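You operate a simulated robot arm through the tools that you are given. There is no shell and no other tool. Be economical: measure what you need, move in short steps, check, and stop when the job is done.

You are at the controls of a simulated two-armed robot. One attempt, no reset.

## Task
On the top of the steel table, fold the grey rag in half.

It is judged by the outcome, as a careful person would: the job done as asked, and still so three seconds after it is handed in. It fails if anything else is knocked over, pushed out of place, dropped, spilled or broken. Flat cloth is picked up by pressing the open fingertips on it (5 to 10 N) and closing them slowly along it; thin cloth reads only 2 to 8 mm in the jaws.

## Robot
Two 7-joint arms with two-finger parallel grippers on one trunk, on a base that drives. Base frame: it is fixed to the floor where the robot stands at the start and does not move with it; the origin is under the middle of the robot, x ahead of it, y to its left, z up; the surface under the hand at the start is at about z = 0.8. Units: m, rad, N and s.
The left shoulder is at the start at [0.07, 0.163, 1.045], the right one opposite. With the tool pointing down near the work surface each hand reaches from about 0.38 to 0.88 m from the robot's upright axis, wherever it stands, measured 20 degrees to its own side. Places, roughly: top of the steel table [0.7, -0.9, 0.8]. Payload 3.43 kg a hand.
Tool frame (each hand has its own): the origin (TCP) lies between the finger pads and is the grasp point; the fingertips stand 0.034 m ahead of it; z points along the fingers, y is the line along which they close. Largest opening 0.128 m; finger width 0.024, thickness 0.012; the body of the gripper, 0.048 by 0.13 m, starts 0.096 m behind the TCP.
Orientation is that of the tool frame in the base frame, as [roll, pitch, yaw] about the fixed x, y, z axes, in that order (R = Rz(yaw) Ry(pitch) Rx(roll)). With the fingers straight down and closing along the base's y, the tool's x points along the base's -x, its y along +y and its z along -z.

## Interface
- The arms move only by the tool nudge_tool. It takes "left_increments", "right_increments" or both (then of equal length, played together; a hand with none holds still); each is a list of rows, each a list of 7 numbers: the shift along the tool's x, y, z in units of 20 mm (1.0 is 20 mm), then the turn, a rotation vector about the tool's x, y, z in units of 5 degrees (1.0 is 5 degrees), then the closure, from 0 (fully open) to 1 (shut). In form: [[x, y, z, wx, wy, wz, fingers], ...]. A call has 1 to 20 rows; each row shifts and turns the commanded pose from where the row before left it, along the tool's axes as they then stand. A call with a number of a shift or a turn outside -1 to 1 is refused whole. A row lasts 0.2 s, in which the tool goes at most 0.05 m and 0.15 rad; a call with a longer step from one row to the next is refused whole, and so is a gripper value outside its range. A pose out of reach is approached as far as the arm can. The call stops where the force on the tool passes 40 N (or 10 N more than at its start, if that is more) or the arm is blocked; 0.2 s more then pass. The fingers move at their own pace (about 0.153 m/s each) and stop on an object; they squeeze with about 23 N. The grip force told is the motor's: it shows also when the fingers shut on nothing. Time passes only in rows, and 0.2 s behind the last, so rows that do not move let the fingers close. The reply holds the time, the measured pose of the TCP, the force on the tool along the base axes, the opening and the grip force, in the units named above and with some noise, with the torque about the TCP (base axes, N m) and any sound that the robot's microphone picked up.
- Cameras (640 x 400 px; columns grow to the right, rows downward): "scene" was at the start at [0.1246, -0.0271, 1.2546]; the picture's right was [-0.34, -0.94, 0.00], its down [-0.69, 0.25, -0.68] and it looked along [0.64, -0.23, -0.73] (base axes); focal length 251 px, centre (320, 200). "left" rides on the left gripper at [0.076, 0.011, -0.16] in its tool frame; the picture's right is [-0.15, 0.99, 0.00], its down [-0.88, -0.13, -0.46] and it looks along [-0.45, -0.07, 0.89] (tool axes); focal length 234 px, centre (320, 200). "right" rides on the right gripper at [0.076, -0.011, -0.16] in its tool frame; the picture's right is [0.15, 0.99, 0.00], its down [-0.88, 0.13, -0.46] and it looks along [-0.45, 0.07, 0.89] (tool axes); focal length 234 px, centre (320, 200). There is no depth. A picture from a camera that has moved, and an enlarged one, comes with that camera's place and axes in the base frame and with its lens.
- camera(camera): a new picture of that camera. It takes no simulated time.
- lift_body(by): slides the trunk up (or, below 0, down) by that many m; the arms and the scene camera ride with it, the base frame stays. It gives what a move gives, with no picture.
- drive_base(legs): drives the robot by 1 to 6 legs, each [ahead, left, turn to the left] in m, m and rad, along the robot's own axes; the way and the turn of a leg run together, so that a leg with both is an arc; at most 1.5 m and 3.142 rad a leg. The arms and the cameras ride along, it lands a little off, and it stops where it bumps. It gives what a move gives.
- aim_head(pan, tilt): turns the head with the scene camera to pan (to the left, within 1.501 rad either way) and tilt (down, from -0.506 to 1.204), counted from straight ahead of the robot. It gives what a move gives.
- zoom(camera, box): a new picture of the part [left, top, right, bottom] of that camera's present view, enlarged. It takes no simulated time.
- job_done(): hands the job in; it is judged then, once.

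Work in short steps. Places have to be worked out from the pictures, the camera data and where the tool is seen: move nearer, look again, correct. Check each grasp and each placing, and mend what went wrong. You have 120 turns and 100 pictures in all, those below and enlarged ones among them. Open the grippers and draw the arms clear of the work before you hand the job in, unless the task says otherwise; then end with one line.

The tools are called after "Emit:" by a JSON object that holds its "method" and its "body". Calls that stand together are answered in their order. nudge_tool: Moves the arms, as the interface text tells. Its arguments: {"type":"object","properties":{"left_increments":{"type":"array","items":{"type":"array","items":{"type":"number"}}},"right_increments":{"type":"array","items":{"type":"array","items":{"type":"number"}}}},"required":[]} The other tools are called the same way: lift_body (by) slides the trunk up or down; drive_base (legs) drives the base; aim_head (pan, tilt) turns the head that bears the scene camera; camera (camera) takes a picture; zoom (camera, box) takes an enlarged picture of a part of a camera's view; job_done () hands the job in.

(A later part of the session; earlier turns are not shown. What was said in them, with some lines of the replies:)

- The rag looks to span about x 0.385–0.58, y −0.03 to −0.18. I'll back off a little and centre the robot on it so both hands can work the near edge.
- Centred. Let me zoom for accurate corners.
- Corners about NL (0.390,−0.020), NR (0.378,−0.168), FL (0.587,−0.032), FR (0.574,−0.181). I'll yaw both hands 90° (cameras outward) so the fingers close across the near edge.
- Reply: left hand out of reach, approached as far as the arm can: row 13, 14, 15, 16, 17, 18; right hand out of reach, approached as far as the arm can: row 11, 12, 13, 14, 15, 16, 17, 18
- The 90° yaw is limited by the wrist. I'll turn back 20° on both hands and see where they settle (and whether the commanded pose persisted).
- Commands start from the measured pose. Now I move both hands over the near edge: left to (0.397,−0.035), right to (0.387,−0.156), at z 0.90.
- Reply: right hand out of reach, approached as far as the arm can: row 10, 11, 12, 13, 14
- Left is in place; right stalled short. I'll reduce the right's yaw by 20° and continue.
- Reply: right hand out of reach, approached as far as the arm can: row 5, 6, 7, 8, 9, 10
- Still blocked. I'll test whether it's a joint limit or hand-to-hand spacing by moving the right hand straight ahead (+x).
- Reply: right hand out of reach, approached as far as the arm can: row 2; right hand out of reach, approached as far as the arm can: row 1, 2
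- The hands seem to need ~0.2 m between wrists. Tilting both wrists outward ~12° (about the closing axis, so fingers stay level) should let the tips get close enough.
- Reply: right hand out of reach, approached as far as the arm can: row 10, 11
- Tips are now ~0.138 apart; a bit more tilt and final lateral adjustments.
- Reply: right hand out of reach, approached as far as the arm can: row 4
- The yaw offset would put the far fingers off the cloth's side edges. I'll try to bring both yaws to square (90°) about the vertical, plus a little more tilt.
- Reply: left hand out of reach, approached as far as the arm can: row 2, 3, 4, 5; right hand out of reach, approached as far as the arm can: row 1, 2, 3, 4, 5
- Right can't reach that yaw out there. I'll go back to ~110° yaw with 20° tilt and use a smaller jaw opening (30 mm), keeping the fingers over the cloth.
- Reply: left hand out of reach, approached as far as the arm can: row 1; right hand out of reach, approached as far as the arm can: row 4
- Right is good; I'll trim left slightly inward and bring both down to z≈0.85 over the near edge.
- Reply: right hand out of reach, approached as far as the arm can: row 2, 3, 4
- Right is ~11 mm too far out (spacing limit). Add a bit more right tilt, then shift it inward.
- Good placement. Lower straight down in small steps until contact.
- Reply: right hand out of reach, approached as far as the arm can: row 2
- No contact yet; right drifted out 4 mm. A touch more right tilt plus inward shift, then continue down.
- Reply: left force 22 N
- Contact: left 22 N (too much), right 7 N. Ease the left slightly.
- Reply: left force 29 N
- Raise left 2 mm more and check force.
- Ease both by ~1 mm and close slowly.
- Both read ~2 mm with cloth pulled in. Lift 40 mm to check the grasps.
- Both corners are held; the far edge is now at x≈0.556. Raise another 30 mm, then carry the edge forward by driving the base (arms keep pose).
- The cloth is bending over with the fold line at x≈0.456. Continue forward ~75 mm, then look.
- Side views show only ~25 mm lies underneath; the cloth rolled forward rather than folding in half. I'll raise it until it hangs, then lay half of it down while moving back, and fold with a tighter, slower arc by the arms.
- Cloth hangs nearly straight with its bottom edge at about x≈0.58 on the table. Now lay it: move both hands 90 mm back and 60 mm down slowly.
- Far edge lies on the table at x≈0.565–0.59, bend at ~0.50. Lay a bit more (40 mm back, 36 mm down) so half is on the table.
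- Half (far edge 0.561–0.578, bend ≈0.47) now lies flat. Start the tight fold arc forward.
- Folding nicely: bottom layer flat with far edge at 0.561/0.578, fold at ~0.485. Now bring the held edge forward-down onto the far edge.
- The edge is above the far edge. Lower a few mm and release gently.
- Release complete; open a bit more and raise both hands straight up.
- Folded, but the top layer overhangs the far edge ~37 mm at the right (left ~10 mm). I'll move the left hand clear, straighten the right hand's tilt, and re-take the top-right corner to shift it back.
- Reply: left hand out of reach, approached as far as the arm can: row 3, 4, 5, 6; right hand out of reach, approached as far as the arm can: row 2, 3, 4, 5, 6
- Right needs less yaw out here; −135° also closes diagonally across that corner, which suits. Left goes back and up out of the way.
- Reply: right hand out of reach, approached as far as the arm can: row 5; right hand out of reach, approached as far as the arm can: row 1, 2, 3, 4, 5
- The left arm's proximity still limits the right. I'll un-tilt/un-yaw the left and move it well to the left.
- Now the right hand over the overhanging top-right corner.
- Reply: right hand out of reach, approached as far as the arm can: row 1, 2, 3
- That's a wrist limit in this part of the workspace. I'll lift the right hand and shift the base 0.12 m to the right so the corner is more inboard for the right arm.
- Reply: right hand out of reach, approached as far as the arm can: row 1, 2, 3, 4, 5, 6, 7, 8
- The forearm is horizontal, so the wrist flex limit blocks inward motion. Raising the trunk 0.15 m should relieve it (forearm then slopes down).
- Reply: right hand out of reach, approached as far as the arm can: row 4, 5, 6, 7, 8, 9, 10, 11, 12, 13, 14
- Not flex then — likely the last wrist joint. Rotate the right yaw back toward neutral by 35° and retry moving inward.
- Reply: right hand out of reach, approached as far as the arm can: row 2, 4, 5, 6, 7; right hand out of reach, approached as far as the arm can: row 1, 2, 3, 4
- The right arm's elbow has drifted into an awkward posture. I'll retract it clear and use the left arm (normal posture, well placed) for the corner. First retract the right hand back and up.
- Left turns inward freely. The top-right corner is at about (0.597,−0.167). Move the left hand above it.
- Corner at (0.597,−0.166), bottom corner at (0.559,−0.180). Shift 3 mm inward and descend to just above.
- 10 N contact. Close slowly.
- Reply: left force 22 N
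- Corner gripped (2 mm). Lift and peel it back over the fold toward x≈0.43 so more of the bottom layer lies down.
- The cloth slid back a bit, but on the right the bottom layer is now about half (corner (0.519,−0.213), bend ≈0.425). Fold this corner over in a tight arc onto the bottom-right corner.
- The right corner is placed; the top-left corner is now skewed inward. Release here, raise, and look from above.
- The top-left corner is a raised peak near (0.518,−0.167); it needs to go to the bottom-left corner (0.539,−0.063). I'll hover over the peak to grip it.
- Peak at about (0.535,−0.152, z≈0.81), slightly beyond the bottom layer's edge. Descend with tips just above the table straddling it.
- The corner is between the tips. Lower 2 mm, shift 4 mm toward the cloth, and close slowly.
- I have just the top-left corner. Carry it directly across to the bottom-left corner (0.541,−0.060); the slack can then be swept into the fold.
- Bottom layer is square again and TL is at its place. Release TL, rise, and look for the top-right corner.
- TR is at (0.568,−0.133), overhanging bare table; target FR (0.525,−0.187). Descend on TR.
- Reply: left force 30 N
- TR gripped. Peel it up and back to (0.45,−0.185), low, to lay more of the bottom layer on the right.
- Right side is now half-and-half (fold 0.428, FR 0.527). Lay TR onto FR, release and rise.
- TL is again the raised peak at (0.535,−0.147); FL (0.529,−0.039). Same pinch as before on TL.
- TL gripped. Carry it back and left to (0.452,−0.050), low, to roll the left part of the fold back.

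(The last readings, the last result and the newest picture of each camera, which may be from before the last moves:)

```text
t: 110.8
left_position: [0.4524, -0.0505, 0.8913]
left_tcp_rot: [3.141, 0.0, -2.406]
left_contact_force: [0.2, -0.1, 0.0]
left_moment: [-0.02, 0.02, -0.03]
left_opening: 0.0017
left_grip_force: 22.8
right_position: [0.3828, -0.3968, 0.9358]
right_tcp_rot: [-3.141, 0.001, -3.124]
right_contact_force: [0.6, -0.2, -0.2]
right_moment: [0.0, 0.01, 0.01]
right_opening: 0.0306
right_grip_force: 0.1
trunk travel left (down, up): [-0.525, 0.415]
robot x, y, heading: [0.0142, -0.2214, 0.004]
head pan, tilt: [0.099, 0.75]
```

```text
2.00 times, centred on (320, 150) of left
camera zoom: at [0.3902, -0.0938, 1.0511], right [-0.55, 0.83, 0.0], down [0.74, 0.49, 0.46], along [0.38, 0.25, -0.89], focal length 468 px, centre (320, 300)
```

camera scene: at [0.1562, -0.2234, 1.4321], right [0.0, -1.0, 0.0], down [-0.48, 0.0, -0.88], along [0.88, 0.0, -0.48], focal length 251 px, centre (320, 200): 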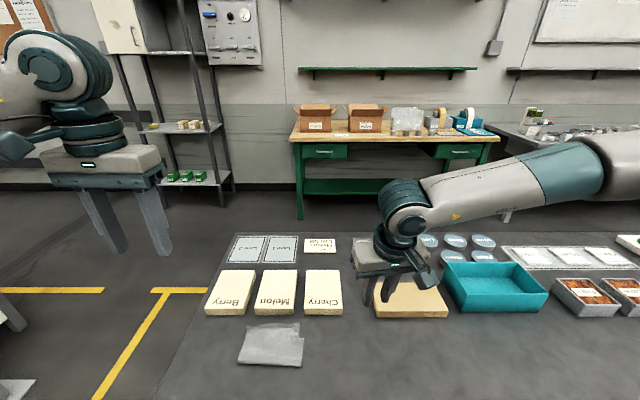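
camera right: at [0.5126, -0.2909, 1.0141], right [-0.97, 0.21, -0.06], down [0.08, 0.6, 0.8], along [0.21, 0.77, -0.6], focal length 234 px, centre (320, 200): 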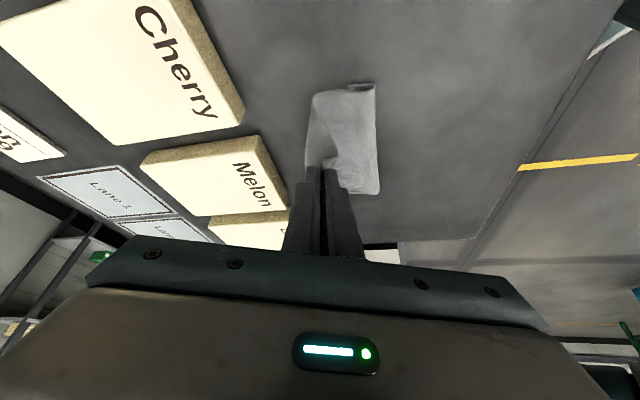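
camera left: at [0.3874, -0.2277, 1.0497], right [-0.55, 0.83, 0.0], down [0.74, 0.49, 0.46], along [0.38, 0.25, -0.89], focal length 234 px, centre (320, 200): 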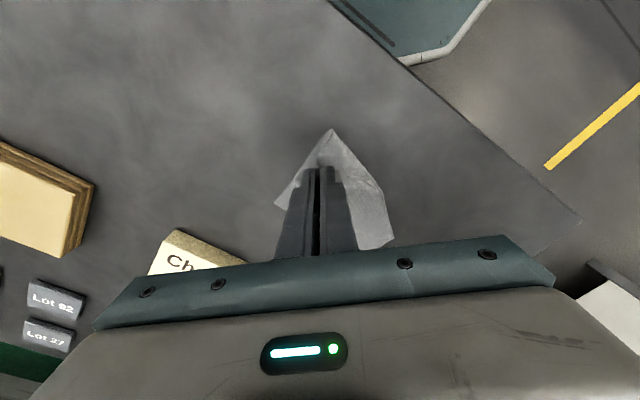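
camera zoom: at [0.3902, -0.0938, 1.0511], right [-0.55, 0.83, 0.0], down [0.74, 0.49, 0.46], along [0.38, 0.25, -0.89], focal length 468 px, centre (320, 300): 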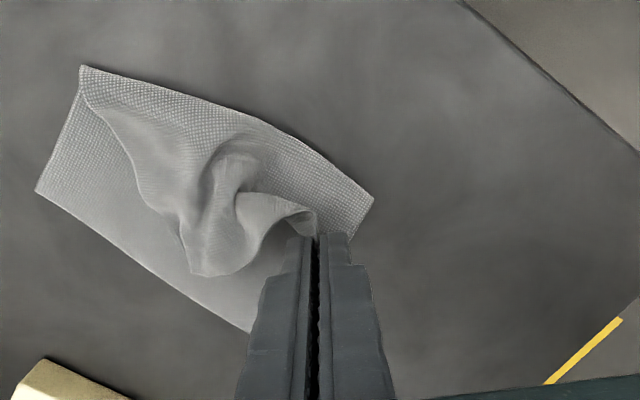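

Left now has 0.108 laid; bottom corners FL (0.541,−0.041), FR (0.529,−0.187). Arc TL onto FL and release.

Emit:
{"method": "nudge_tool", "body": {"left_increments": [[-0.479, -0.365, -0.05, 0, 0, 0, 1], [-0.479, -0.365, 0, 0, 0, 0, 1], [-0.479, -0.365, 0.15, 0, 0, 0, 1], [-0.479, -0.365, 0.3, 0, 0, 0, 1], [-0.388, -0.317, 0.4, 0, 0, 0, 1], [-0.35, -0.283, 0.5, 0, 0, 0, 1], [-0.334, -0.3, 0.5, 0, 0, 0, 1], [-0.26, -0.235, 0.5, 0, 0, 0, 1], [0, 0, 0.25, 0, 0, 0, 1], [0, 0, 0, 0, 0, 0, 0.95], [0, 0, 0, 0, 0, 0, 0.88], [0, 0, 0, 0, 0, 0, 0.8], [0, 0, -0.5, 0, 0, 0, 0.75], [0, 0, -0.7, 0, 0, 0, 0.75], [0.3, -0.3, -1, 0, 0, 0, 0.75], [0.3, -0.3, -1, 0, 0, 0, 0.75], [0.3, -0.3, -1, 0, 0, 0, 0.75]]}}

Emit:
{"method": "zoom", "body": {"camera": "left", "box": [200, 40, 440, 240]}}

Emit:
{"method": "zoom", "body": {"camera": "scene", "box": [230, 180, 350, 280]}}

```text
t: 114.4
left_position: [0.5355, -0.0719, 0.9253]
left_tcp_rot: [3.141, 0.003, -2.406]
left_contact_force: [0.2, 1.0, -0.4]
left_moment: [-0.01, -0.03, -0.03]
left_opening: 0.0322
left_grip_force: 0.0
right_position: [0.383, -0.397, 0.936]
right_tcp_rot: [-3.14, 0.002, -3.124]
right_contact_force: [0.2, 0.0, 0.3]
right_moment: [0.0, -0.04, 0.0]
right_opening: 0.0308
right_grip_force: 0.1
trunk travel left (down, up): [-0.525, 0.415]
robot x, y, heading: [0.0181, -0.2231, -0.001]
head pan, tilt: [0.099, 0.75]
```

```text
2.00 times, centred on (320, 140) of left
camera zoom: at [0.4719, -0.1146, 1.0844], right [-0.55, 0.83, 0.0], down [0.74, 0.49, 0.46], along [0.38, 0.25, -0.89], focal length 468 px, centre (320, 320)
```

zoom: 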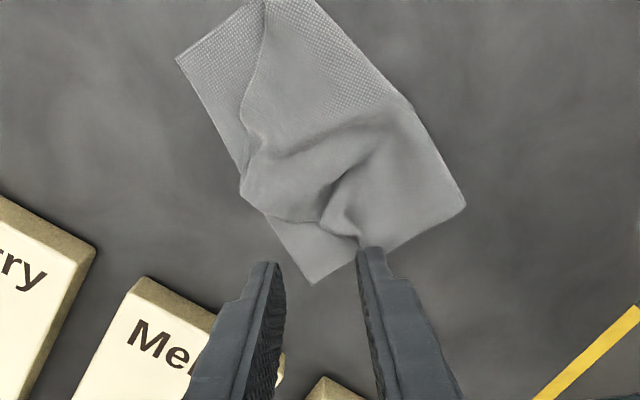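

```text
4.00 times, centred on (290, 230) of scene
camera zoom: at [0.1474, -0.2159, 1.2601], right [0.1, -0.99, 0.0], down [-0.68, -0.07, -0.73], along [0.73, 0.07, -0.68], focal length 1003 px, centre (440, 80)
```

zoom: 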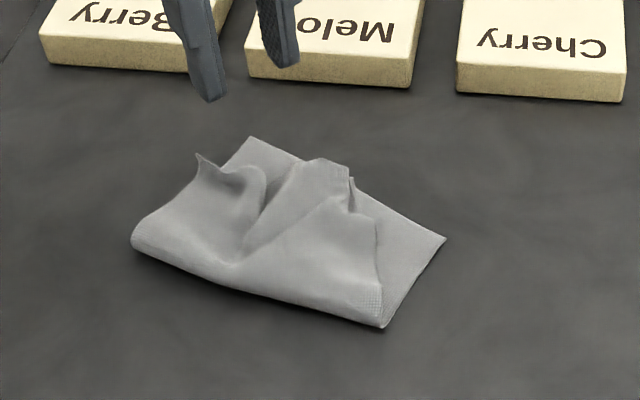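

Bottom layer: left side 0.107, right 0.066; TR is near (0.541,−0.120). Hover close over TR for a precise look.

Emit:
{"method": "nudge_tool", "body": {"left_increments": [[0.35, -0.49, 0.6, 0, 0, 0, 0.72], [0.35, -0.49, 0.6, 0, 0, 0, 0.72], [0.35, -0.49, 0.6, 0, 0, 0, 0.72], [0.35, -0.49, 0.6, 0, 0, 0, 0.72]]}}

Emit:
{"method": "zoom", "body": {"camera": "left", "box": [220, 60, 430, 235]}}

```text
t: 115.4
left_position: [0.5401, -0.1184, 0.8767]
left_tcp_rot: [-3.14, 0.0, -2.408]
left_contact_force: [0.1, -0.5, 0.2]
left_moment: [0.0, -0.01, 0.0]
left_opening: 0.0357
left_grip_force: 0.1
right_position: [0.3851, -0.397, 0.936]
right_tcp_rot: [3.14, 0.0, -3.126]
right_contact_force: [0.4, 0.0, 0.1]
right_moment: [0.0, 0.01, 0.01]
right_opening: 0.0305
right_grip_force: 0.1
trunk travel left (down, up): [-0.525, 0.415]
robot x, y, heading: [0.0152, -0.2227, -0.003]
head pan, tilt: [0.099, 0.75]
```

```text
2.29 times, centred on (325, 148) of left
camera zoom: at [0.4767, -0.1612, 1.0366], right [-0.56, 0.83, 0.0], down [0.74, 0.49, 0.46], along [0.38, 0.25, -0.89], focal length 535 px, centre (309, 320)
```

zoom: 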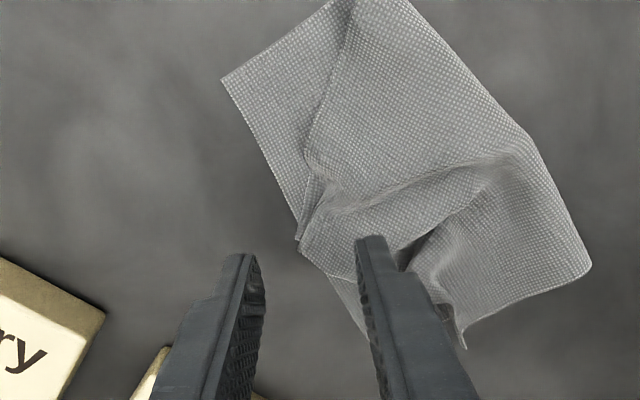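

TR tip at (0.546,−0.120), right between the fingers' landing points. Descend to 3–4 mm above table, close slowly, lift a bit.

Emit:
{"method": "nudge_tool", "body": {"left_increments": [[0, 0, 0.7, 0, 0, 0, 0.73], [0, 0, 0.7, 0, 0, 0, 0.73], [0, 0, 0.55, 0, 0, 0, 0.73], [0, 0, 0, 0, 0, 0, 0.77], [0, 0, 0, 0, 0, 0, 0.81], [0, 0, 0, 0, 0, 0, 0.85], [0, 0, 0, 0, 0, 0, 0.89], [0, 0, 0, 0, 0, 0, 0.93], [0, 0, 0, 0, 0, 0, 0.97], [0, 0, 0, 0, 0, 0, 1], [0, 0, 0, 0, 0, 0, 1], [0, 0, -0.5, 0, 0, 0, 1], [0, 0, -0.5, 0, 0, 0, 1], [0, 0, -0.5, 0, 0, 0, 1]]}}

Emit:
{"method": "zoom", "body": {"camera": "left", "box": [220, 60, 430, 235]}}

```text
t: 118.4
left_position: [0.5406, -0.1174, 0.8656]
left_tcp_rot: [-3.141, 0.0, -2.405]
left_contact_force: [0.5, -0.3, 0.2]
left_moment: [0.0, -0.03, 0.04]
left_opening: 0.0029
left_grip_force: 23.4
right_position: [0.3835, -0.3973, 0.9374]
right_tcp_rot: [3.141, -0.001, -3.124]
right_contact_force: [-0.2, -0.4, 1.2]
right_moment: [0.0, -0.02, -0.04]
right_opening: 0.0307
right_grip_force: 0.0
trunk travel left (down, up): [-0.525, 0.415]
robot x, y, heading: [0.0174, -0.222, 0.005]
head pan, tilt: [0.099, 0.75]
```

```text
2.29 times, centred on (325, 148) of left
camera zoom: at [0.4764, -0.1606, 1.0255], right [-0.55, 0.83, 0.0], down [0.74, 0.49, 0.46], along [0.38, 0.25, -0.89], focal length 535 px, centre (309, 320)
```

zoom: 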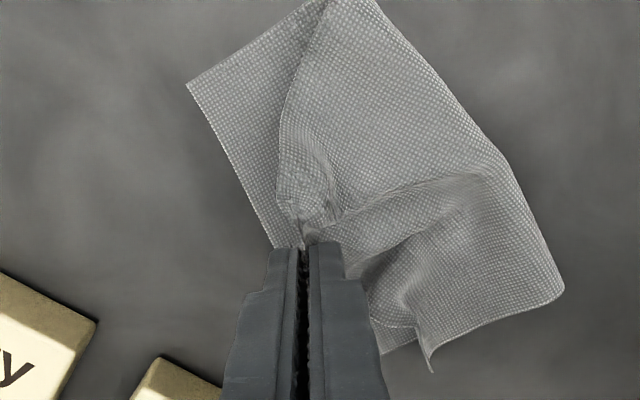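

TR alone is gripped (bottom edge still flat; FR at (0.514,−0.192)). Do a modest peel back then lay TR on FR.

Emit:
{"method": "nudge_tool", "body": {"left_increments": [[0.566, 0.053, -0.175, 0, 0, 0, 1], [0.566, 0.053, -0.175, 0, 0, 0, 1], [0.566, 0.053, -0.175, 0, 0, 0, 1], [0.566, 0.053, -0.175, 0, 0, 0, 1], [0.566, 0.053, -0.175, 0, 0, 0, 1], [0.566, 0.053, -0.175, 0, 0, 0, 1], [0.566, 0.053, -0.175, 0, 0, 0, 1], [0.566, 0.053, -0.175, 0, 0, 0, 1]]}}

Emit:
{"method": "zoom", "body": {"camera": "scene", "box": [230, 180, 350, 280]}}

```text
t: 120.2
left_position: [0.4665, -0.1723, 0.8946]
left_tcp_rot: [-3.141, 0.001, -2.406]
left_contact_force: [-0.1, 0.2, 0.3]
left_moment: [0.03, 0.0, -0.02]
left_opening: 0.0026
left_grip_force: 23.4
right_position: [0.3844, -0.3967, 0.9359]
right_tcp_rot: [3.14, 0.0, -3.125]
right_contact_force: [-1.0, -0.7, 0.3]
right_moment: [-0.03, 0.0, 0.02]
right_opening: 0.0307
right_grip_force: 0.1
trunk travel left (down, up): [-0.525, 0.415]
robot x, y, heading: [0.0147, -0.225, 0.002]
head pan, tilt: [0.099, 0.75]
```

```text
4.00 times, centred on (290, 230) of scene
camera zoom: at [0.1475, -0.2156, 1.2602], right [0.1, -0.99, 0.0], down [-0.68, -0.07, -0.73], along [0.73, 0.07, -0.68], focal length 1003 px, centre (440, 80)
```

zoom: 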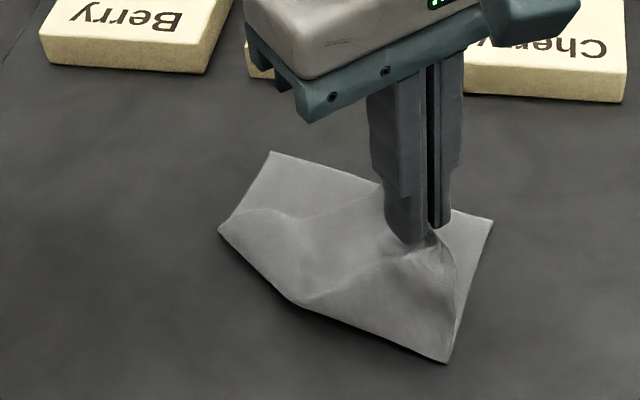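

Right is half again (0.097), left 0.066. Lay TR on FR (0.523,−0.210), release and move over toward TL.

Emit:
{"method": "nudge_tool", "body": {"left_increments": [[-0.15, -0.58, 0, 0, 0, 0, 1], [-0.15, -0.58, 0.4, 0, 0, 0, 1], [-0.15, -0.58, 0.6, 0, 0, 0, 1], [-0.15, -0.58, 0.7, 0, 0, 0, 1], [-0.15, -0.58, 0.7, 0, 0, 0, 1], [0, 0, 0.35, 0, 0, 0, 1], [0, 0, 0, 0, 0, 0, 0.95], [0, 0, 0, 0, 0, 0, 0.88], [0, 0, 0, 0, 0, 0, 0.8], [0, 0, -0.5, 0, 0, 0, 0.75], [0, 0, -0.7, 0, 0, 0, 0.75], [0, 0, -1, 0, 0, 0, 0.75], [-0.65, 0.55, -0.8, 0, 0, 0, 0.75], [-0.65, 0.55, -0.6, 0, 0, 0, 0.75]]}}

Emit:
{"method": "zoom", "body": {"camera": "left", "box": [200, 40, 440, 240]}}

```text
t: 123.2
left_position: [0.523, -0.1715, 0.9088]
left_tcp_rot: [3.141, 0.0, -2.407]
left_contact_force: [-0.3, -0.6, -0.4]
left_moment: [0.0, -0.02, 0.01]
left_opening: 0.0314
left_grip_force: 0.1
right_position: [0.3837, -0.396, 0.9363]
right_tcp_rot: [3.141, 0.0, -3.125]
right_contact_force: [-0.2, -0.6, 0.0]
right_moment: [0.03, -0.01, 0.02]
right_opening: 0.0305
right_grip_force: 0.1
trunk travel left (down, up): [-0.525, 0.415]
robot x, y, heading: [0.0172, -0.2249, -0.0]
head pan, tilt: [0.099, 0.75]
```

```text
2.00 times, centred on (320, 140) of left
camera zoom: at [0.4592, -0.2146, 1.0698], right [-0.55, 0.83, 0.0], down [0.74, 0.49, 0.46], along [0.38, 0.25, -0.89], focal length 468 px, centre (320, 320)
```

zoom: 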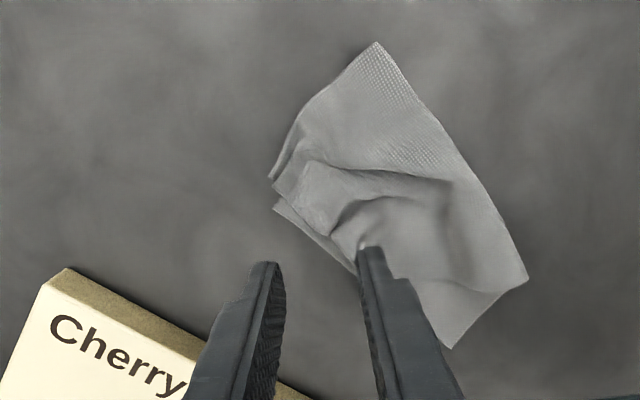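

Emit:
{"method": "nudge_tool", "body": {"left_increments": [[-0.9, 0.3, 0, 0, 0, 0, 0.73], [-0.9, 0.3, 0, 0, 0, 0, 0.73]]}}

Emit:
{"method": "zoom", "body": {"camera": "left", "box": [220, 40, 430, 215]}}

```text
t: 123.8
left_position: [0.5404, -0.1371, 0.9117]
left_tcp_rot: [-3.141, 0.001, -2.406]
left_contact_force: [0.0, -0.4, 0.2]
left_moment: [0.01, -0.02, -0.01]
left_opening: 0.0344
left_grip_force: 0.2
right_position: [0.3834, -0.3956, 0.9373]
right_tcp_rot: [3.141, -0.001, -3.124]
right_contact_force: [0.0, -1.3, -0.2]
right_moment: [0.02, 0.02, -0.04]
right_opening: 0.0306
right_grip_force: 0.0
trunk travel left (down, up): [-0.525, 0.415]
robot x, y, heading: [0.015, -0.2225, 0.003]
head pan, tilt: [0.099, 0.75]
```

```text
2.29 times, centred on (325, 128) of left
camera zoom: at [0.4772, -0.18, 1.071], right [-0.55, 0.83, 0.0], down [0.74, 0.49, 0.46], along [0.38, 0.25, -0.89], focal length 535 px, centre (309, 366)
```

zoom: 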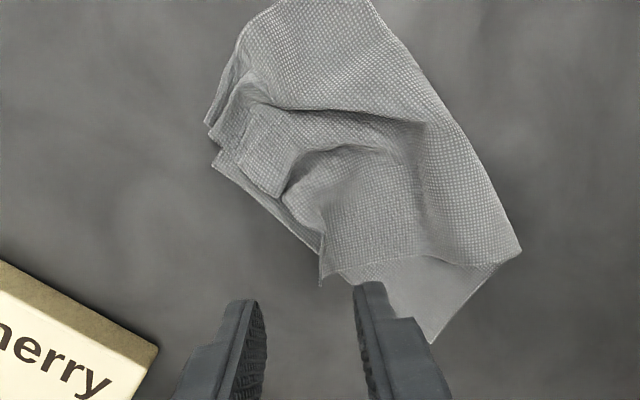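

TL overhangs bottom edge at (0.546,−0.128). Grip it the same way.

Emit:
{"method": "nudge_tool", "body": {"left_increments": [[-0.064, 0.091, 0.73, 0, 0, 0, 0.74], [-0.064, 0.091, 0.73, 0, 0, 0, 0.74], [-0.064, 0.091, 0.73, 0, 0, 0, 0.74], [-0.064, 0.091, 0.73, 0, 0, 0, 0.74], [-0.064, 0.091, 0.78, 0, 0, 0, 0.74], [0, 0, 0, 0, 0, 0, 0.78], [0, 0, 0, 0, 0, 0, 0.82], [0, 0, 0, 0, 0, 0, 0.86], [0, 0, 0, 0, 0, 0, 0.9], [0, 0, 0, 0, 0, 0, 0.94], [0, 0, 0, 0, 0, 0, 0.98], [0, 0, 0, 0, 0, 0, 1], [0, 0, 0, 0, 0, 0, 1], [0, 0, -0.5, 0, 0, 0, 1], [0, 0, -0.5, 0, 0, 0, 1], [0, 0, -0.5, 0, 0, 0, 1]]}}

Emit:
{"method": "zoom", "body": {"camera": "left", "box": [220, 60, 430, 235]}}

```text
t: 127.2
left_position: [0.5394, -0.1271, 0.867]
left_tcp_rot: [3.141, 0.0, -2.407]
left_contact_force: [-0.6, 0.6, -0.2]
left_moment: [0.01, -0.01, 0.02]
left_opening: 0.002
left_grip_force: 23.1
right_position: [0.3843, -0.3963, 0.9367]
right_tcp_rot: [3.141, 0.0, -3.125]
right_contact_force: [-0.1, 0.1, -0.4]
right_moment: [-0.01, -0.02, 0.01]
right_opening: 0.0309
right_grip_force: 0.1
trunk travel left (down, up): [-0.525, 0.415]
robot x, y, heading: [0.0189, -0.2264, 0.0]
head pan, tilt: [0.099, 0.75]
```

```text
2.29 times, centred on (325, 148) of left
camera zoom: at [0.4755, -0.171, 1.027], right [-0.55, 0.83, 0.0], down [0.74, 0.49, 0.46], along [0.38, 0.25, -0.89], focal length 535 px, centre (309, 320)
```

zoom: 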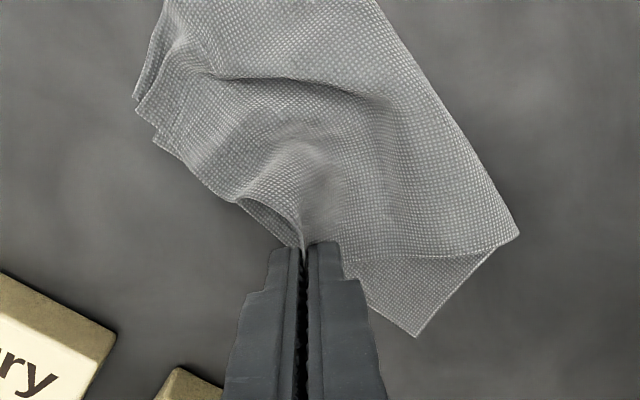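

TL gripped alone. Move it over via a small back-loop, then to FL (0.552,−0.059).

Emit:
{"method": "nudge_tool", "body": {"left_increments": [[-0.089, 0.546, -0.105, 0, 0, 0, 1], [-0.089, 0.546, -0.105, 0, 0, 0, 1], [-0.089, 0.546, -0.105, 0, 0, 0, 1], [-0.089, 0.546, -0.105, 0, 0, 0, 1], [-0.089, 0.546, -0.105, 0, 0, 0, 1], [-0.089, 0.546, -0.105, 0, 0, 0, 1], [-0.089, 0.546, -0.105, 0, 0, 0, 1]]}}

Emit:
{"method": "zoom", "body": {"camera": "scene", "box": [230, 180, 350, 280]}}

```text
t: 128.8
left_position: [0.4979, -0.0629, 0.8817]
left_tcp_rot: [3.141, 0.0, -2.407]
left_contact_force: [-0.2, 0.1, -0.6]
left_moment: [-0.01, -0.02, -0.03]
left_opening: 0.0021
left_grip_force: 23.1
right_position: [0.3838, -0.396, 0.9379]
right_tcp_rot: [-3.141, 0.0, -3.124]
right_contact_force: [0.3, -0.5, -0.7]
right_moment: [0.0, 0.03, 0.02]
right_opening: 0.0305
right_grip_force: 0.1
trunk travel left (down, up): [-0.525, 0.415]
robot x, y, heading: [0.0135, -0.2249, 0.006]
head pan, tilt: [0.099, 0.75]
```

```text
4.00 times, centred on (290, 230) of scene
camera zoom: at [0.1474, -0.2148, 1.2602], right [0.1, -0.99, 0.0], down [-0.68, -0.07, -0.73], along [0.73, 0.07, -0.68], focal length 1003 px, centre (440, 80)
```

zoom: 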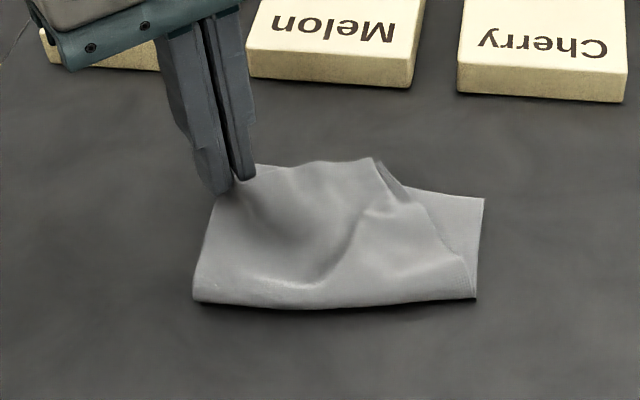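

Excellent: fold line straight (0.454–0.470), bottom L 0.10 / R 0.07. Lay TL on FL and release.

Emit:
{"method": "nudge_tool", "body": {"left_increments": [[-0.358, -0.364, 0.1, 0, 0, 0, 1], [-0.358, -0.364, 0.3, 0, 0, 0, 1], [-0.358, -0.364, 0.4, 0, 0, 0, 1], [-0.358, -0.364, 0.5, 0, 0, 0, 1], [-0.358, -0.364, 0.5, 0, 0, 0, 1], [0, 0, 0.3, 0, 0, 0, 1], [0, 0, 0, 0, 0, 0, 0.95], [0, 0, 0, 0, 0, 0, 0.88], [0, 0, 0, 0, 0, 0, 0.8], [0, 0, -0.5, 0, 0, 0, 0.76], [0, 0, -0.7, 0, 0, 0, 0.76], [0.25, -0.4, -1, 0, 0, 0, 0.74], [0.25, -0.8, -0.5, 0, 0, 0, 0.74], [0.25, -0.8, 0, 0, 0, 0, 0.74], [0.25, -0.8, 0, 0, 0, 0, 0.74]]}}

Emit:
{"method": "zoom", "body": {"camera": "left", "box": [220, 40, 460, 240]}}

Emit:
{"method": "zoom", "body": {"camera": "scene", "box": [230, 180, 350, 280]}}

```text
t: 132.0
left_position: [0.5716, -0.1204, 0.8923]
left_tcp_rot: [-3.141, 0.0, -2.407]
left_contact_force: [-0.3, -0.3, -0.2]
left_moment: [0.01, -0.02, 0.03]
left_opening: 0.0331
left_grip_force: 0.1
right_position: [0.3843, -0.3959, 0.9367]
right_tcp_rot: [3.141, -0.001, -3.125]
right_contact_force: [-0.1, -0.7, 0.3]
right_moment: [0.01, 0.02, 0.03]
right_opening: 0.0305
right_grip_force: 0.0
trunk travel left (down, up): [-0.525, 0.415]
robot x, y, heading: [0.0178, -0.2223, -0.002]
head pan, tilt: [0.099, 0.75]
```

```text
2.00 times, centred on (340, 140) of left
camera zoom: at [0.5081, -0.1638, 1.0528], right [-0.55, 0.83, 0.0], down [0.74, 0.49, 0.46], along [0.38, 0.25, -0.89], focal length 468 px, centre (280, 320)
```

zoom: 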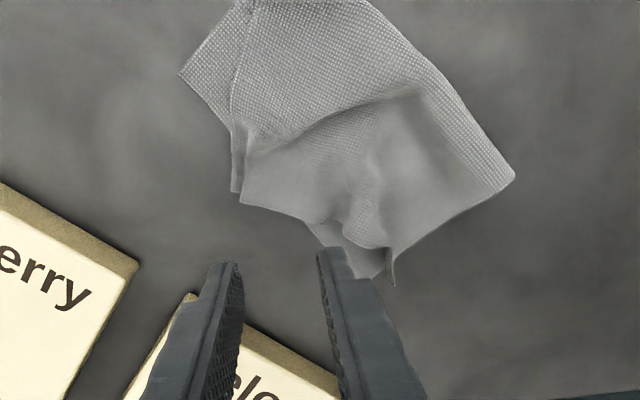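

```text
4.00 times, centred on (290, 230) of scene
camera zoom: at [0.1479, -0.2159, 1.2601], right [0.1, -0.99, 0.0], down [-0.68, -0.07, -0.73], along [0.73, 0.07, -0.68], focal length 1003 px, centre (440, 80)
```

zoom: 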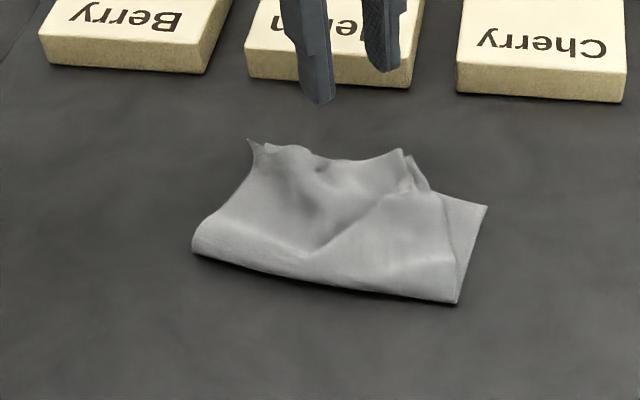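

TL≈FL now. TR at (0.563,−0.156) needs to go to FR (0.532,−0.205). Grip TR.

Emit:
{"method": "nudge_tool", "body": {"left_increments": [[0.765, -0.34, 0.3, 0, 0, 0, 0.72], [0.765, -0.34, 0.3, 0, 0, 0, 0.72], [0, 0, 0.7, 0, 0, 0, 0.72], [0, 0, 0.7, 0, 0, 0, 0.72], [0, 0, 0.75, 0, 0, 0, 0.72]]}}

Emit:
{"method": "zoom", "body": {"camera": "left", "box": [220, 60, 430, 235]}}

```text
t: 133.2
left_position: [0.5586, -0.1504, 0.8381]
left_tcp_rot: [3.141, 0.002, -2.406]
left_contact_force: [-1.0, 0.1, -0.6]
left_moment: [0.0, -0.01, 0.01]
left_opening: 0.0357
left_grip_force: 0.0
right_position: [0.385, -0.3955, 0.9361]
right_tcp_rot: [-3.141, 0.0, -3.124]
right_contact_force: [0.3, 0.9, 0.1]
right_moment: [-0.02, 0.0, -0.02]
right_opening: 0.0308
right_grip_force: 0.0
trunk travel left (down, up): [-0.525, 0.415]
robot x, y, heading: [0.0156, -0.2239, 0.002]
head pan, tilt: [0.099, 0.75]
```

```text
2.29 times, centred on (325, 148) of left
camera zoom: at [0.4956, -0.1933, 0.9975], right [-0.55, 0.83, 0.0], down [0.74, 0.49, 0.46], along [0.38, 0.25, -0.89], focal length 535 px, centre (309, 320)
```

zoom: 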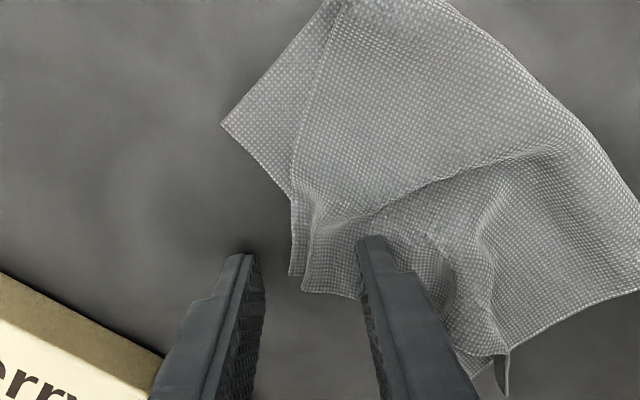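

Emit:
{"method": "nudge_tool", "body": {"left_increments": [[0, 0, 0.06, 0, 0, 0, 0.74], [0, 0, 0, 0, 0, 0, 0.78], [0, 0, 0, 0, 0, 0, 0.82], [0, 0, 0, 0, 0, 0, 0.86], [0, 0, 0, 0, 0, 0, 0.9], [0, 0, 0, 0, 0, 0, 0.94], [0, 0, 0, 0, 0, 0, 0.98], [0, 0, 0, 0, 0, 0, 1], [0, 0, 0, 0, 0, 0, 1], [0, 0, -0.5, 0, 0, 0, 1], [0, 0, -0.3, 0, 0, 0, 1]]}}

Emit:
{"method": "zoom", "body": {"camera": "left", "box": [220, 60, 430, 235]}}

```text
t: 135.6
left_position: [0.5581, -0.1501, 0.8547]
left_tcp_rot: [3.141, 0.001, -2.407]
left_contact_force: [0.4, -0.3, -0.7]
left_moment: [0.0, 0.01, 0.0]
left_opening: 0.0025
left_grip_force: 22.8
right_position: [0.3846, -0.3959, 0.9359]
right_tcp_rot: [3.141, -0.002, -3.124]
right_contact_force: [0.5, 0.5, -0.2]
right_moment: [0.01, -0.03, -0.02]
right_opening: 0.0308
right_grip_force: 0.1
trunk travel left (down, up): [-0.525, 0.415]
robot x, y, heading: [0.0136, -0.2231, -0.002]
head pan, tilt: [0.099, 0.75]
```

```text
2.29 times, centred on (325, 148) of left
camera zoom: at [0.4948, -0.194, 1.0139], right [-0.55, 0.83, 0.0], down [0.74, 0.49, 0.46], along [0.38, 0.25, -0.89], focal length 535 px, centre (309, 320)
```

zoom: 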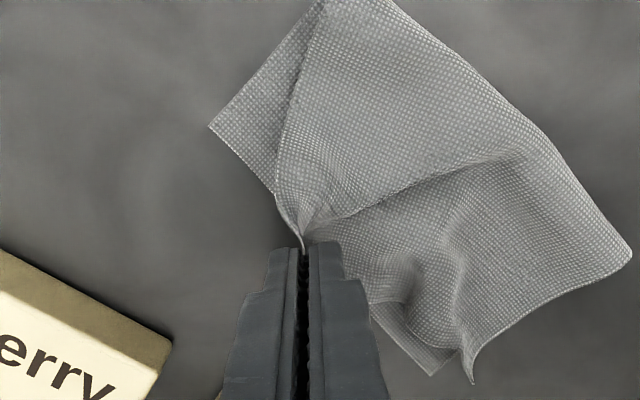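

TR gripped; FR at (0.538,−0.210). Move it there with only a slight back-loop, release and rise.

Emit:
{"method": "nudge_tool", "body": {"left_increments": [[0.474, -0.077, -0.2, 0, 0, 0, 1], [0.474, -0.077, -0.2, 0, 0, 0, 1], [0.474, -0.077, 0, 0, 0, 0, 1], [0.474, -0.077, 0, 0, 0, 0, 1], [0.474, -0.077, 0.1, 0, 0, 0, 1], [0.474, -0.077, 0.2, 0, 0, 0, 1], [-0.055, -0.387, 0.25, 0, 0, 0, 1], [-0.055, -0.387, 0.3, 0, 0, 0, 1], [0, 0, 0.3, 0, 0, 0, 1], [0, 0, 0, 0, 0, 0, 0.95], [0, 0, 0, 0, 0, 0, 0.88], [0, 0, 0, 0, 0, 0, 0.8], [0, 0, -0.5, 0, 0, 0, 0.76], [0, 0, -0.7, 0, 0, 0, 0.76], [0, 0, -1, 0, 0, 0, 0.76], [0, 0, -1, 0, 0, 0, 0.76], [0, 0.5, -1, 0, 0, 0, 0.76], [0, 0.5, -1, 0, 0, 0, 0.76]]}}

Emit:
{"method": "zoom", "body": {"camera": "left", "box": [220, 40, 460, 240]}}

Emit:
{"method": "zoom", "body": {"camera": "scene", "box": [230, 180, 350, 280]}}

```text
t: 139.4
left_position: [0.5212, -0.1893, 0.9433]
left_tcp_rot: [-3.141, -0.001, -2.406]
left_contact_force: [-0.6, 0.8, -0.5]
left_moment: [0.02, 0.01, -0.03]
left_opening: 0.0308
left_grip_force: 0.0
right_position: [0.3833, -0.396, 0.9365]
right_tcp_rot: [-3.14, 0.0, -3.123]
right_contact_force: [1.0, 0.3, -1.0]
right_moment: [-0.04, -0.01, 0.0]
right_opening: 0.0305
right_grip_force: 0.0
trunk travel left (down, up): [-0.525, 0.415]
robot x, y, heading: [0.0171, -0.2278, 0.004]
head pan, tilt: [0.099, 0.75]
```

```text
2.00 times, centred on (340, 140) of left
camera zoom: at [0.4565, -0.2335, 1.1043], right [-0.55, 0.83, 0.0], down [0.74, 0.49, 0.46], along [0.38, 0.25, -0.89], focal length 468 px, centre (280, 320)
```

zoom: 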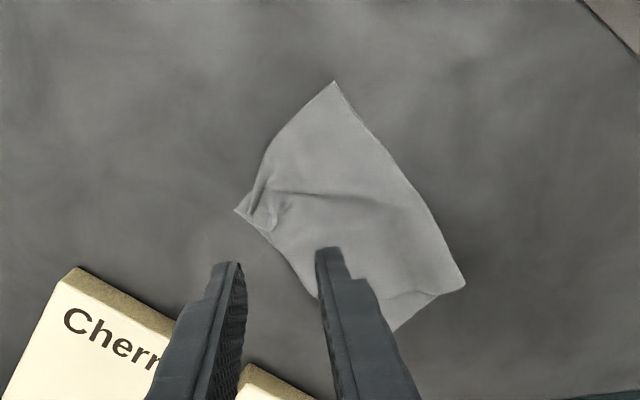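

```text
4.00 times, centred on (290, 230) of scene
camera zoom: at [0.1473, -0.2153, 1.2602], right [0.1, -0.99, 0.0], down [-0.68, -0.07, -0.73], along [0.73, 0.07, -0.68], focal length 1003 px, centre (440, 80)
```

zoom: 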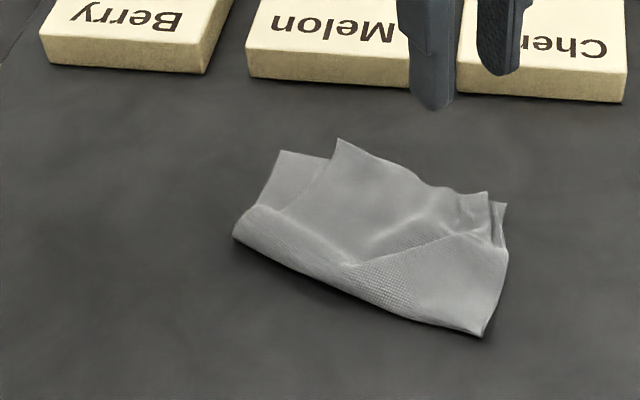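

Right stack good (TR≈FR). TL at ~(0.563,−0.114) must go to FL (0.567,−0.076). Approach TL.

Emit:
{"method": "nudge_tool", "body": {"left_increments": [[-0.79, 0.32, 0.3, 0, 0, 0, 0.72], [-0.79, 0.32, 0.3, 0, 0, 0, 0.72], [-0.79, 0.32, 0.3, 0, 0, 0, 0.72], [-0.79, 0.32, 0.3, 0, 0, 0, 0.72], [-0.79, 0.32, 0.3, 0, 0, 0, 0.72], [0, 0, 0.9, 0, 0, 0, 0.72], [0, 0, 0.9, 0, 0, 0, 0.72], [0, 0, 0.9, 0, 0, 0, 0.72], [0, 0, 0.9, 0, 0, 0, 0.72]]}}

Emit:
{"method": "zoom", "body": {"camera": "left", "box": [220, 60, 430, 235]}}

```text
t: 141.4
left_position: [0.5546, -0.1147, 0.8393]
left_tcp_rot: [3.141, -0.001, -2.407]
left_contact_force: [0.2, -0.8, 0.7]
left_moment: [0.03, -0.03, 0.05]
left_opening: 0.0358
left_grip_force: 0.0
right_position: [0.384, -0.3964, 0.9376]
right_tcp_rot: [-3.141, 0.0, -3.124]
right_contact_force: [0.0, 0.2, -0.8]
right_moment: [-0.01, 0.0, -0.01]
right_opening: 0.0306
right_grip_force: 0.1
trunk travel left (down, up): [-0.525, 0.415]
robot x, y, heading: [0.0115, -0.2208, -0.004]
head pan, tilt: [0.099, 0.75]
```

```text
2.29 times, centred on (325, 148) of left
camera zoom: at [0.4917, -0.157, 0.9993], right [-0.55, 0.83, 0.0], down [0.74, 0.49, 0.46], along [0.38, 0.25, -0.89], focal length 535 px, centre (309, 320)
```

zoom: 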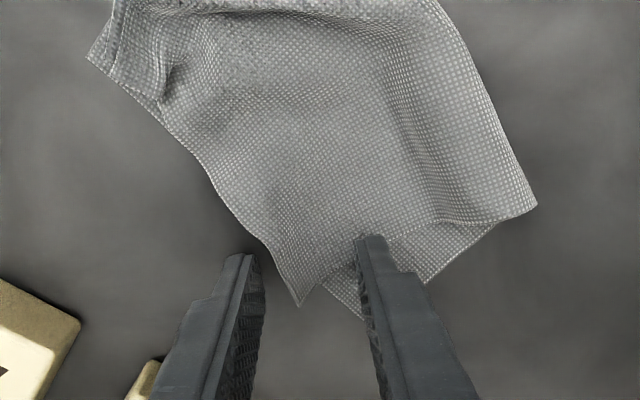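

TL is between the fingers and only ~28 mm from FL. Grip, lift slightly, shift it, release, rise.

Emit:
{"method": "nudge_tool", "body": {"left_increments": [[0, 0, 0.1, 0, 0, 0, 0.76], [0, 0, 0, 0, 0, 0, 0.8], [0, 0, 0, 0, 0, 0, 0.84], [0, 0, 0, 0, 0, 0, 0.88], [0, 0, 0, 0, 0, 0, 0.92], [0, 0, 0, 0, 0, 0, 0.96], [0, 0, 0, 0, 0, 0, 1], [0, 0, 0, 0, 0, 0, 1], [-0.1, 0.2, -0.6, 0, 0, 0, 1], [-0.2, 0.4, -0.2, 0, 0, 0, 1], [-0.2, 0.4, 0.1, 0, 0, 0, 1], [-0.18, 0.3, 0.4, 0, 0, 0, 1], [0, 0, 0, 0, 0, 0, 1], [0, 0, 0, 0, 0, 0, 0.95], [0, 0, 0, 0, 0, 0, 0.88], [0, 0, 0, 0, 0, 0, 0.8], [0, 0, -0.5, 0, 0, 0, 0.76], [0, 0, -0.8, 0, 0, 0, 0.76], [-0.4, -0.1, -1, 0, 0, 0, 0.76], [-0.4, -0.1, -1, 0, 0, 0, 0.76]]}}

Emit:
{"method": "zoom", "body": {"camera": "left", "box": [220, 40, 460, 240]}}

Emit:
{"method": "zoom", "body": {"camera": "scene", "box": [230, 180, 350, 280]}}

```text
t: 145.6
left_position: [0.5661, -0.0777, 0.9126]
left_tcp_rot: [3.141, 0.001, -2.406]
left_contact_force: [0.0, 0.1, 0.1]
left_moment: [0.0, -0.01, 0.01]
left_opening: 0.031
left_grip_force: 0.1
right_position: [0.3842, -0.3967, 0.9374]
right_tcp_rot: [3.141, 0.0, -3.124]
right_contact_force: [-0.2, 0.5, 0.2]
right_moment: [0.0, -0.01, -0.02]
right_opening: 0.0305
right_grip_force: 0.1
trunk travel left (down, up): [-0.525, 0.415]
robot x, y, heading: [0.0146, -0.2257, 0.0]
head pan, tilt: [0.099, 0.75]
```

```text
2.00 times, centred on (340, 140) of left
camera zoom: at [0.5024, -0.1212, 1.0732], right [-0.55, 0.83, 0.0], down [0.74, 0.49, 0.46], along [0.38, 0.25, -0.89], focal length 468 px, centre (280, 320)
```

zoom: 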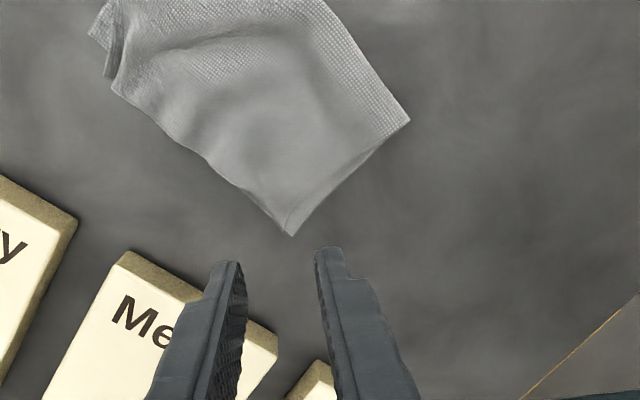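

```text
4.00 times, centred on (290, 230) of scene
camera zoom: at [0.1476, -0.2155, 1.2601], right [0.1, -0.99, 0.0], down [-0.68, -0.07, -0.73], along [0.73, 0.07, -0.68], focal length 1003 px, centre (440, 80)
```

zoom: 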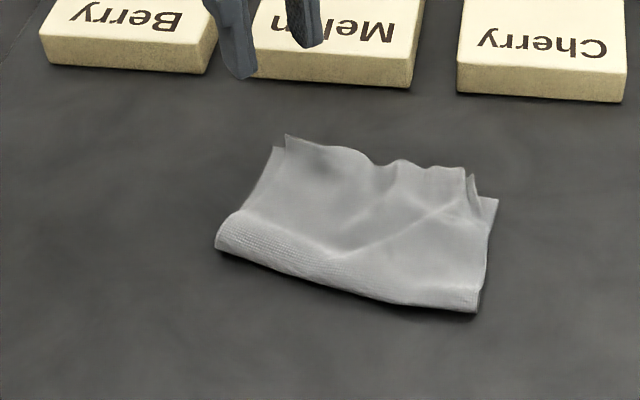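

The rag is now folded in half: both top corners lie on the bottom corners within about 1 cm, fold line straight. Retract both arms clear and take a final check.

Emit:
{"method": "nudge_tool", "body": {"left_increments": [[0, 0, -1, 0, 0, 0, 0.6], [0, 0, -1, 0, 0, 0, 0.6], [-0.67, 0.74, -0.8, 0, 0, 0, 0.6], [-0.67, 0.74, -0.8, 0, 0, 0, 0.5], [-0.67, 0.74, -0.8, 0, 0, 0, 0.5], [-0.67, 0.74, -0.5, 0, 0, 0, 0.5], [-0.67, 0.74, 0, 0, 0, 0, 0.5], [-0.67, 0.74, 0, 0, 0, 0, 0.5]], "right_increments": [[0, 0, -0.7, 0, 0, 0, 0.6], [0, 0, -0.7, 0, 0, 0, 0.6], [0, 0, -0.7, 0, 0, 0, 0.6], [0, 0, -0.7, 0, 0, 0, 0.5], [0, -0.5, -0.7, 0, 0, 0, 0.5], [0, -0.5, 0, 0, 0, 0, 0.5], [0, 0, 0, 0, 0, 0, 0.5], [0, 0, 0, 0, 0, 0, 0.5]]}}

Emit:
{"method": "camera", "body": {"camera": "scene"}}

Emit:
{"method": "zoom", "body": {"camera": "scene", "box": [250, 185, 350, 268]}}

```text
t: 147.4
left_position: [0.5648, 0.0436, 1.0083]
left_tcp_rot: [3.14, 0.0, -2.408]
left_contact_force: [0.3, -1.0, -0.4]
left_moment: [-0.04, 0.02, 0.01]
left_opening: 0.0641
left_grip_force: 0.1
right_position: [0.3839, -0.4168, 1.0067]
right_tcp_rot: [-3.141, 0.0, -3.125]
right_contact_force: [0.0, -0.6, -0.3]
right_moment: [-0.04, 0.0, 0.0]
right_opening: 0.064
right_grip_force: 0.0
trunk travel left (down, up): [-0.525, 0.415]
robot x, y, heading: [0.0141, -0.2241, 0.002]
head pan, tilt: [0.099, 0.75]
```

```text
6 pictures are left
camera scene: at [0.1472, -0.2146, 1.2602], right [0.1, -0.99, 0.0], down [-0.68, -0.07, -0.73], along [0.73, 0.07, -0.68], focal length 251 px, centre (320, 200)
```

scene: 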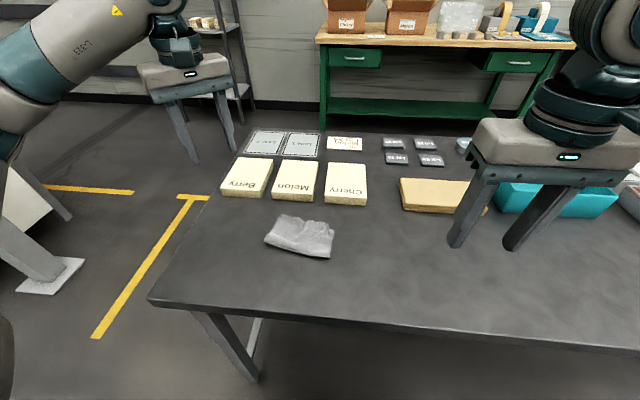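

```text
4.82 times, centred on (300, 226) of scene
camera zoom: at [0.1472, -0.2146, 1.2602], right [0.1, -0.99, 0.0], down [-0.68, -0.07, -0.73], along [0.73, 0.07, -0.68], focal length 1208 px, centre (416, 72)
```

zoom: 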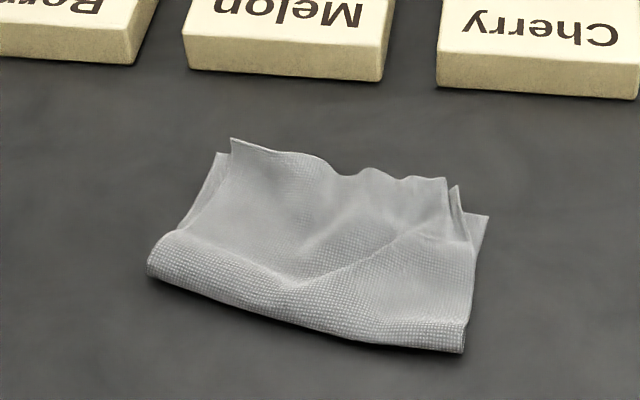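

The rag rests folded in half, with a straight fold and the corners nearly matched. Nothing else was disturbed and both arms are clear with grippers open, so I'm handing in.

Emit:
{"method": "job_done", "body": {}}

```text
The job is handed in.
```

I folded the grey rag in half on the steel table: the left corners meet within about 1 cm and the right within about 2 cm. The top layer is still a little puffy and wrinkled, and the rag sits a few centimetres from where it started. Nothing else was moved.
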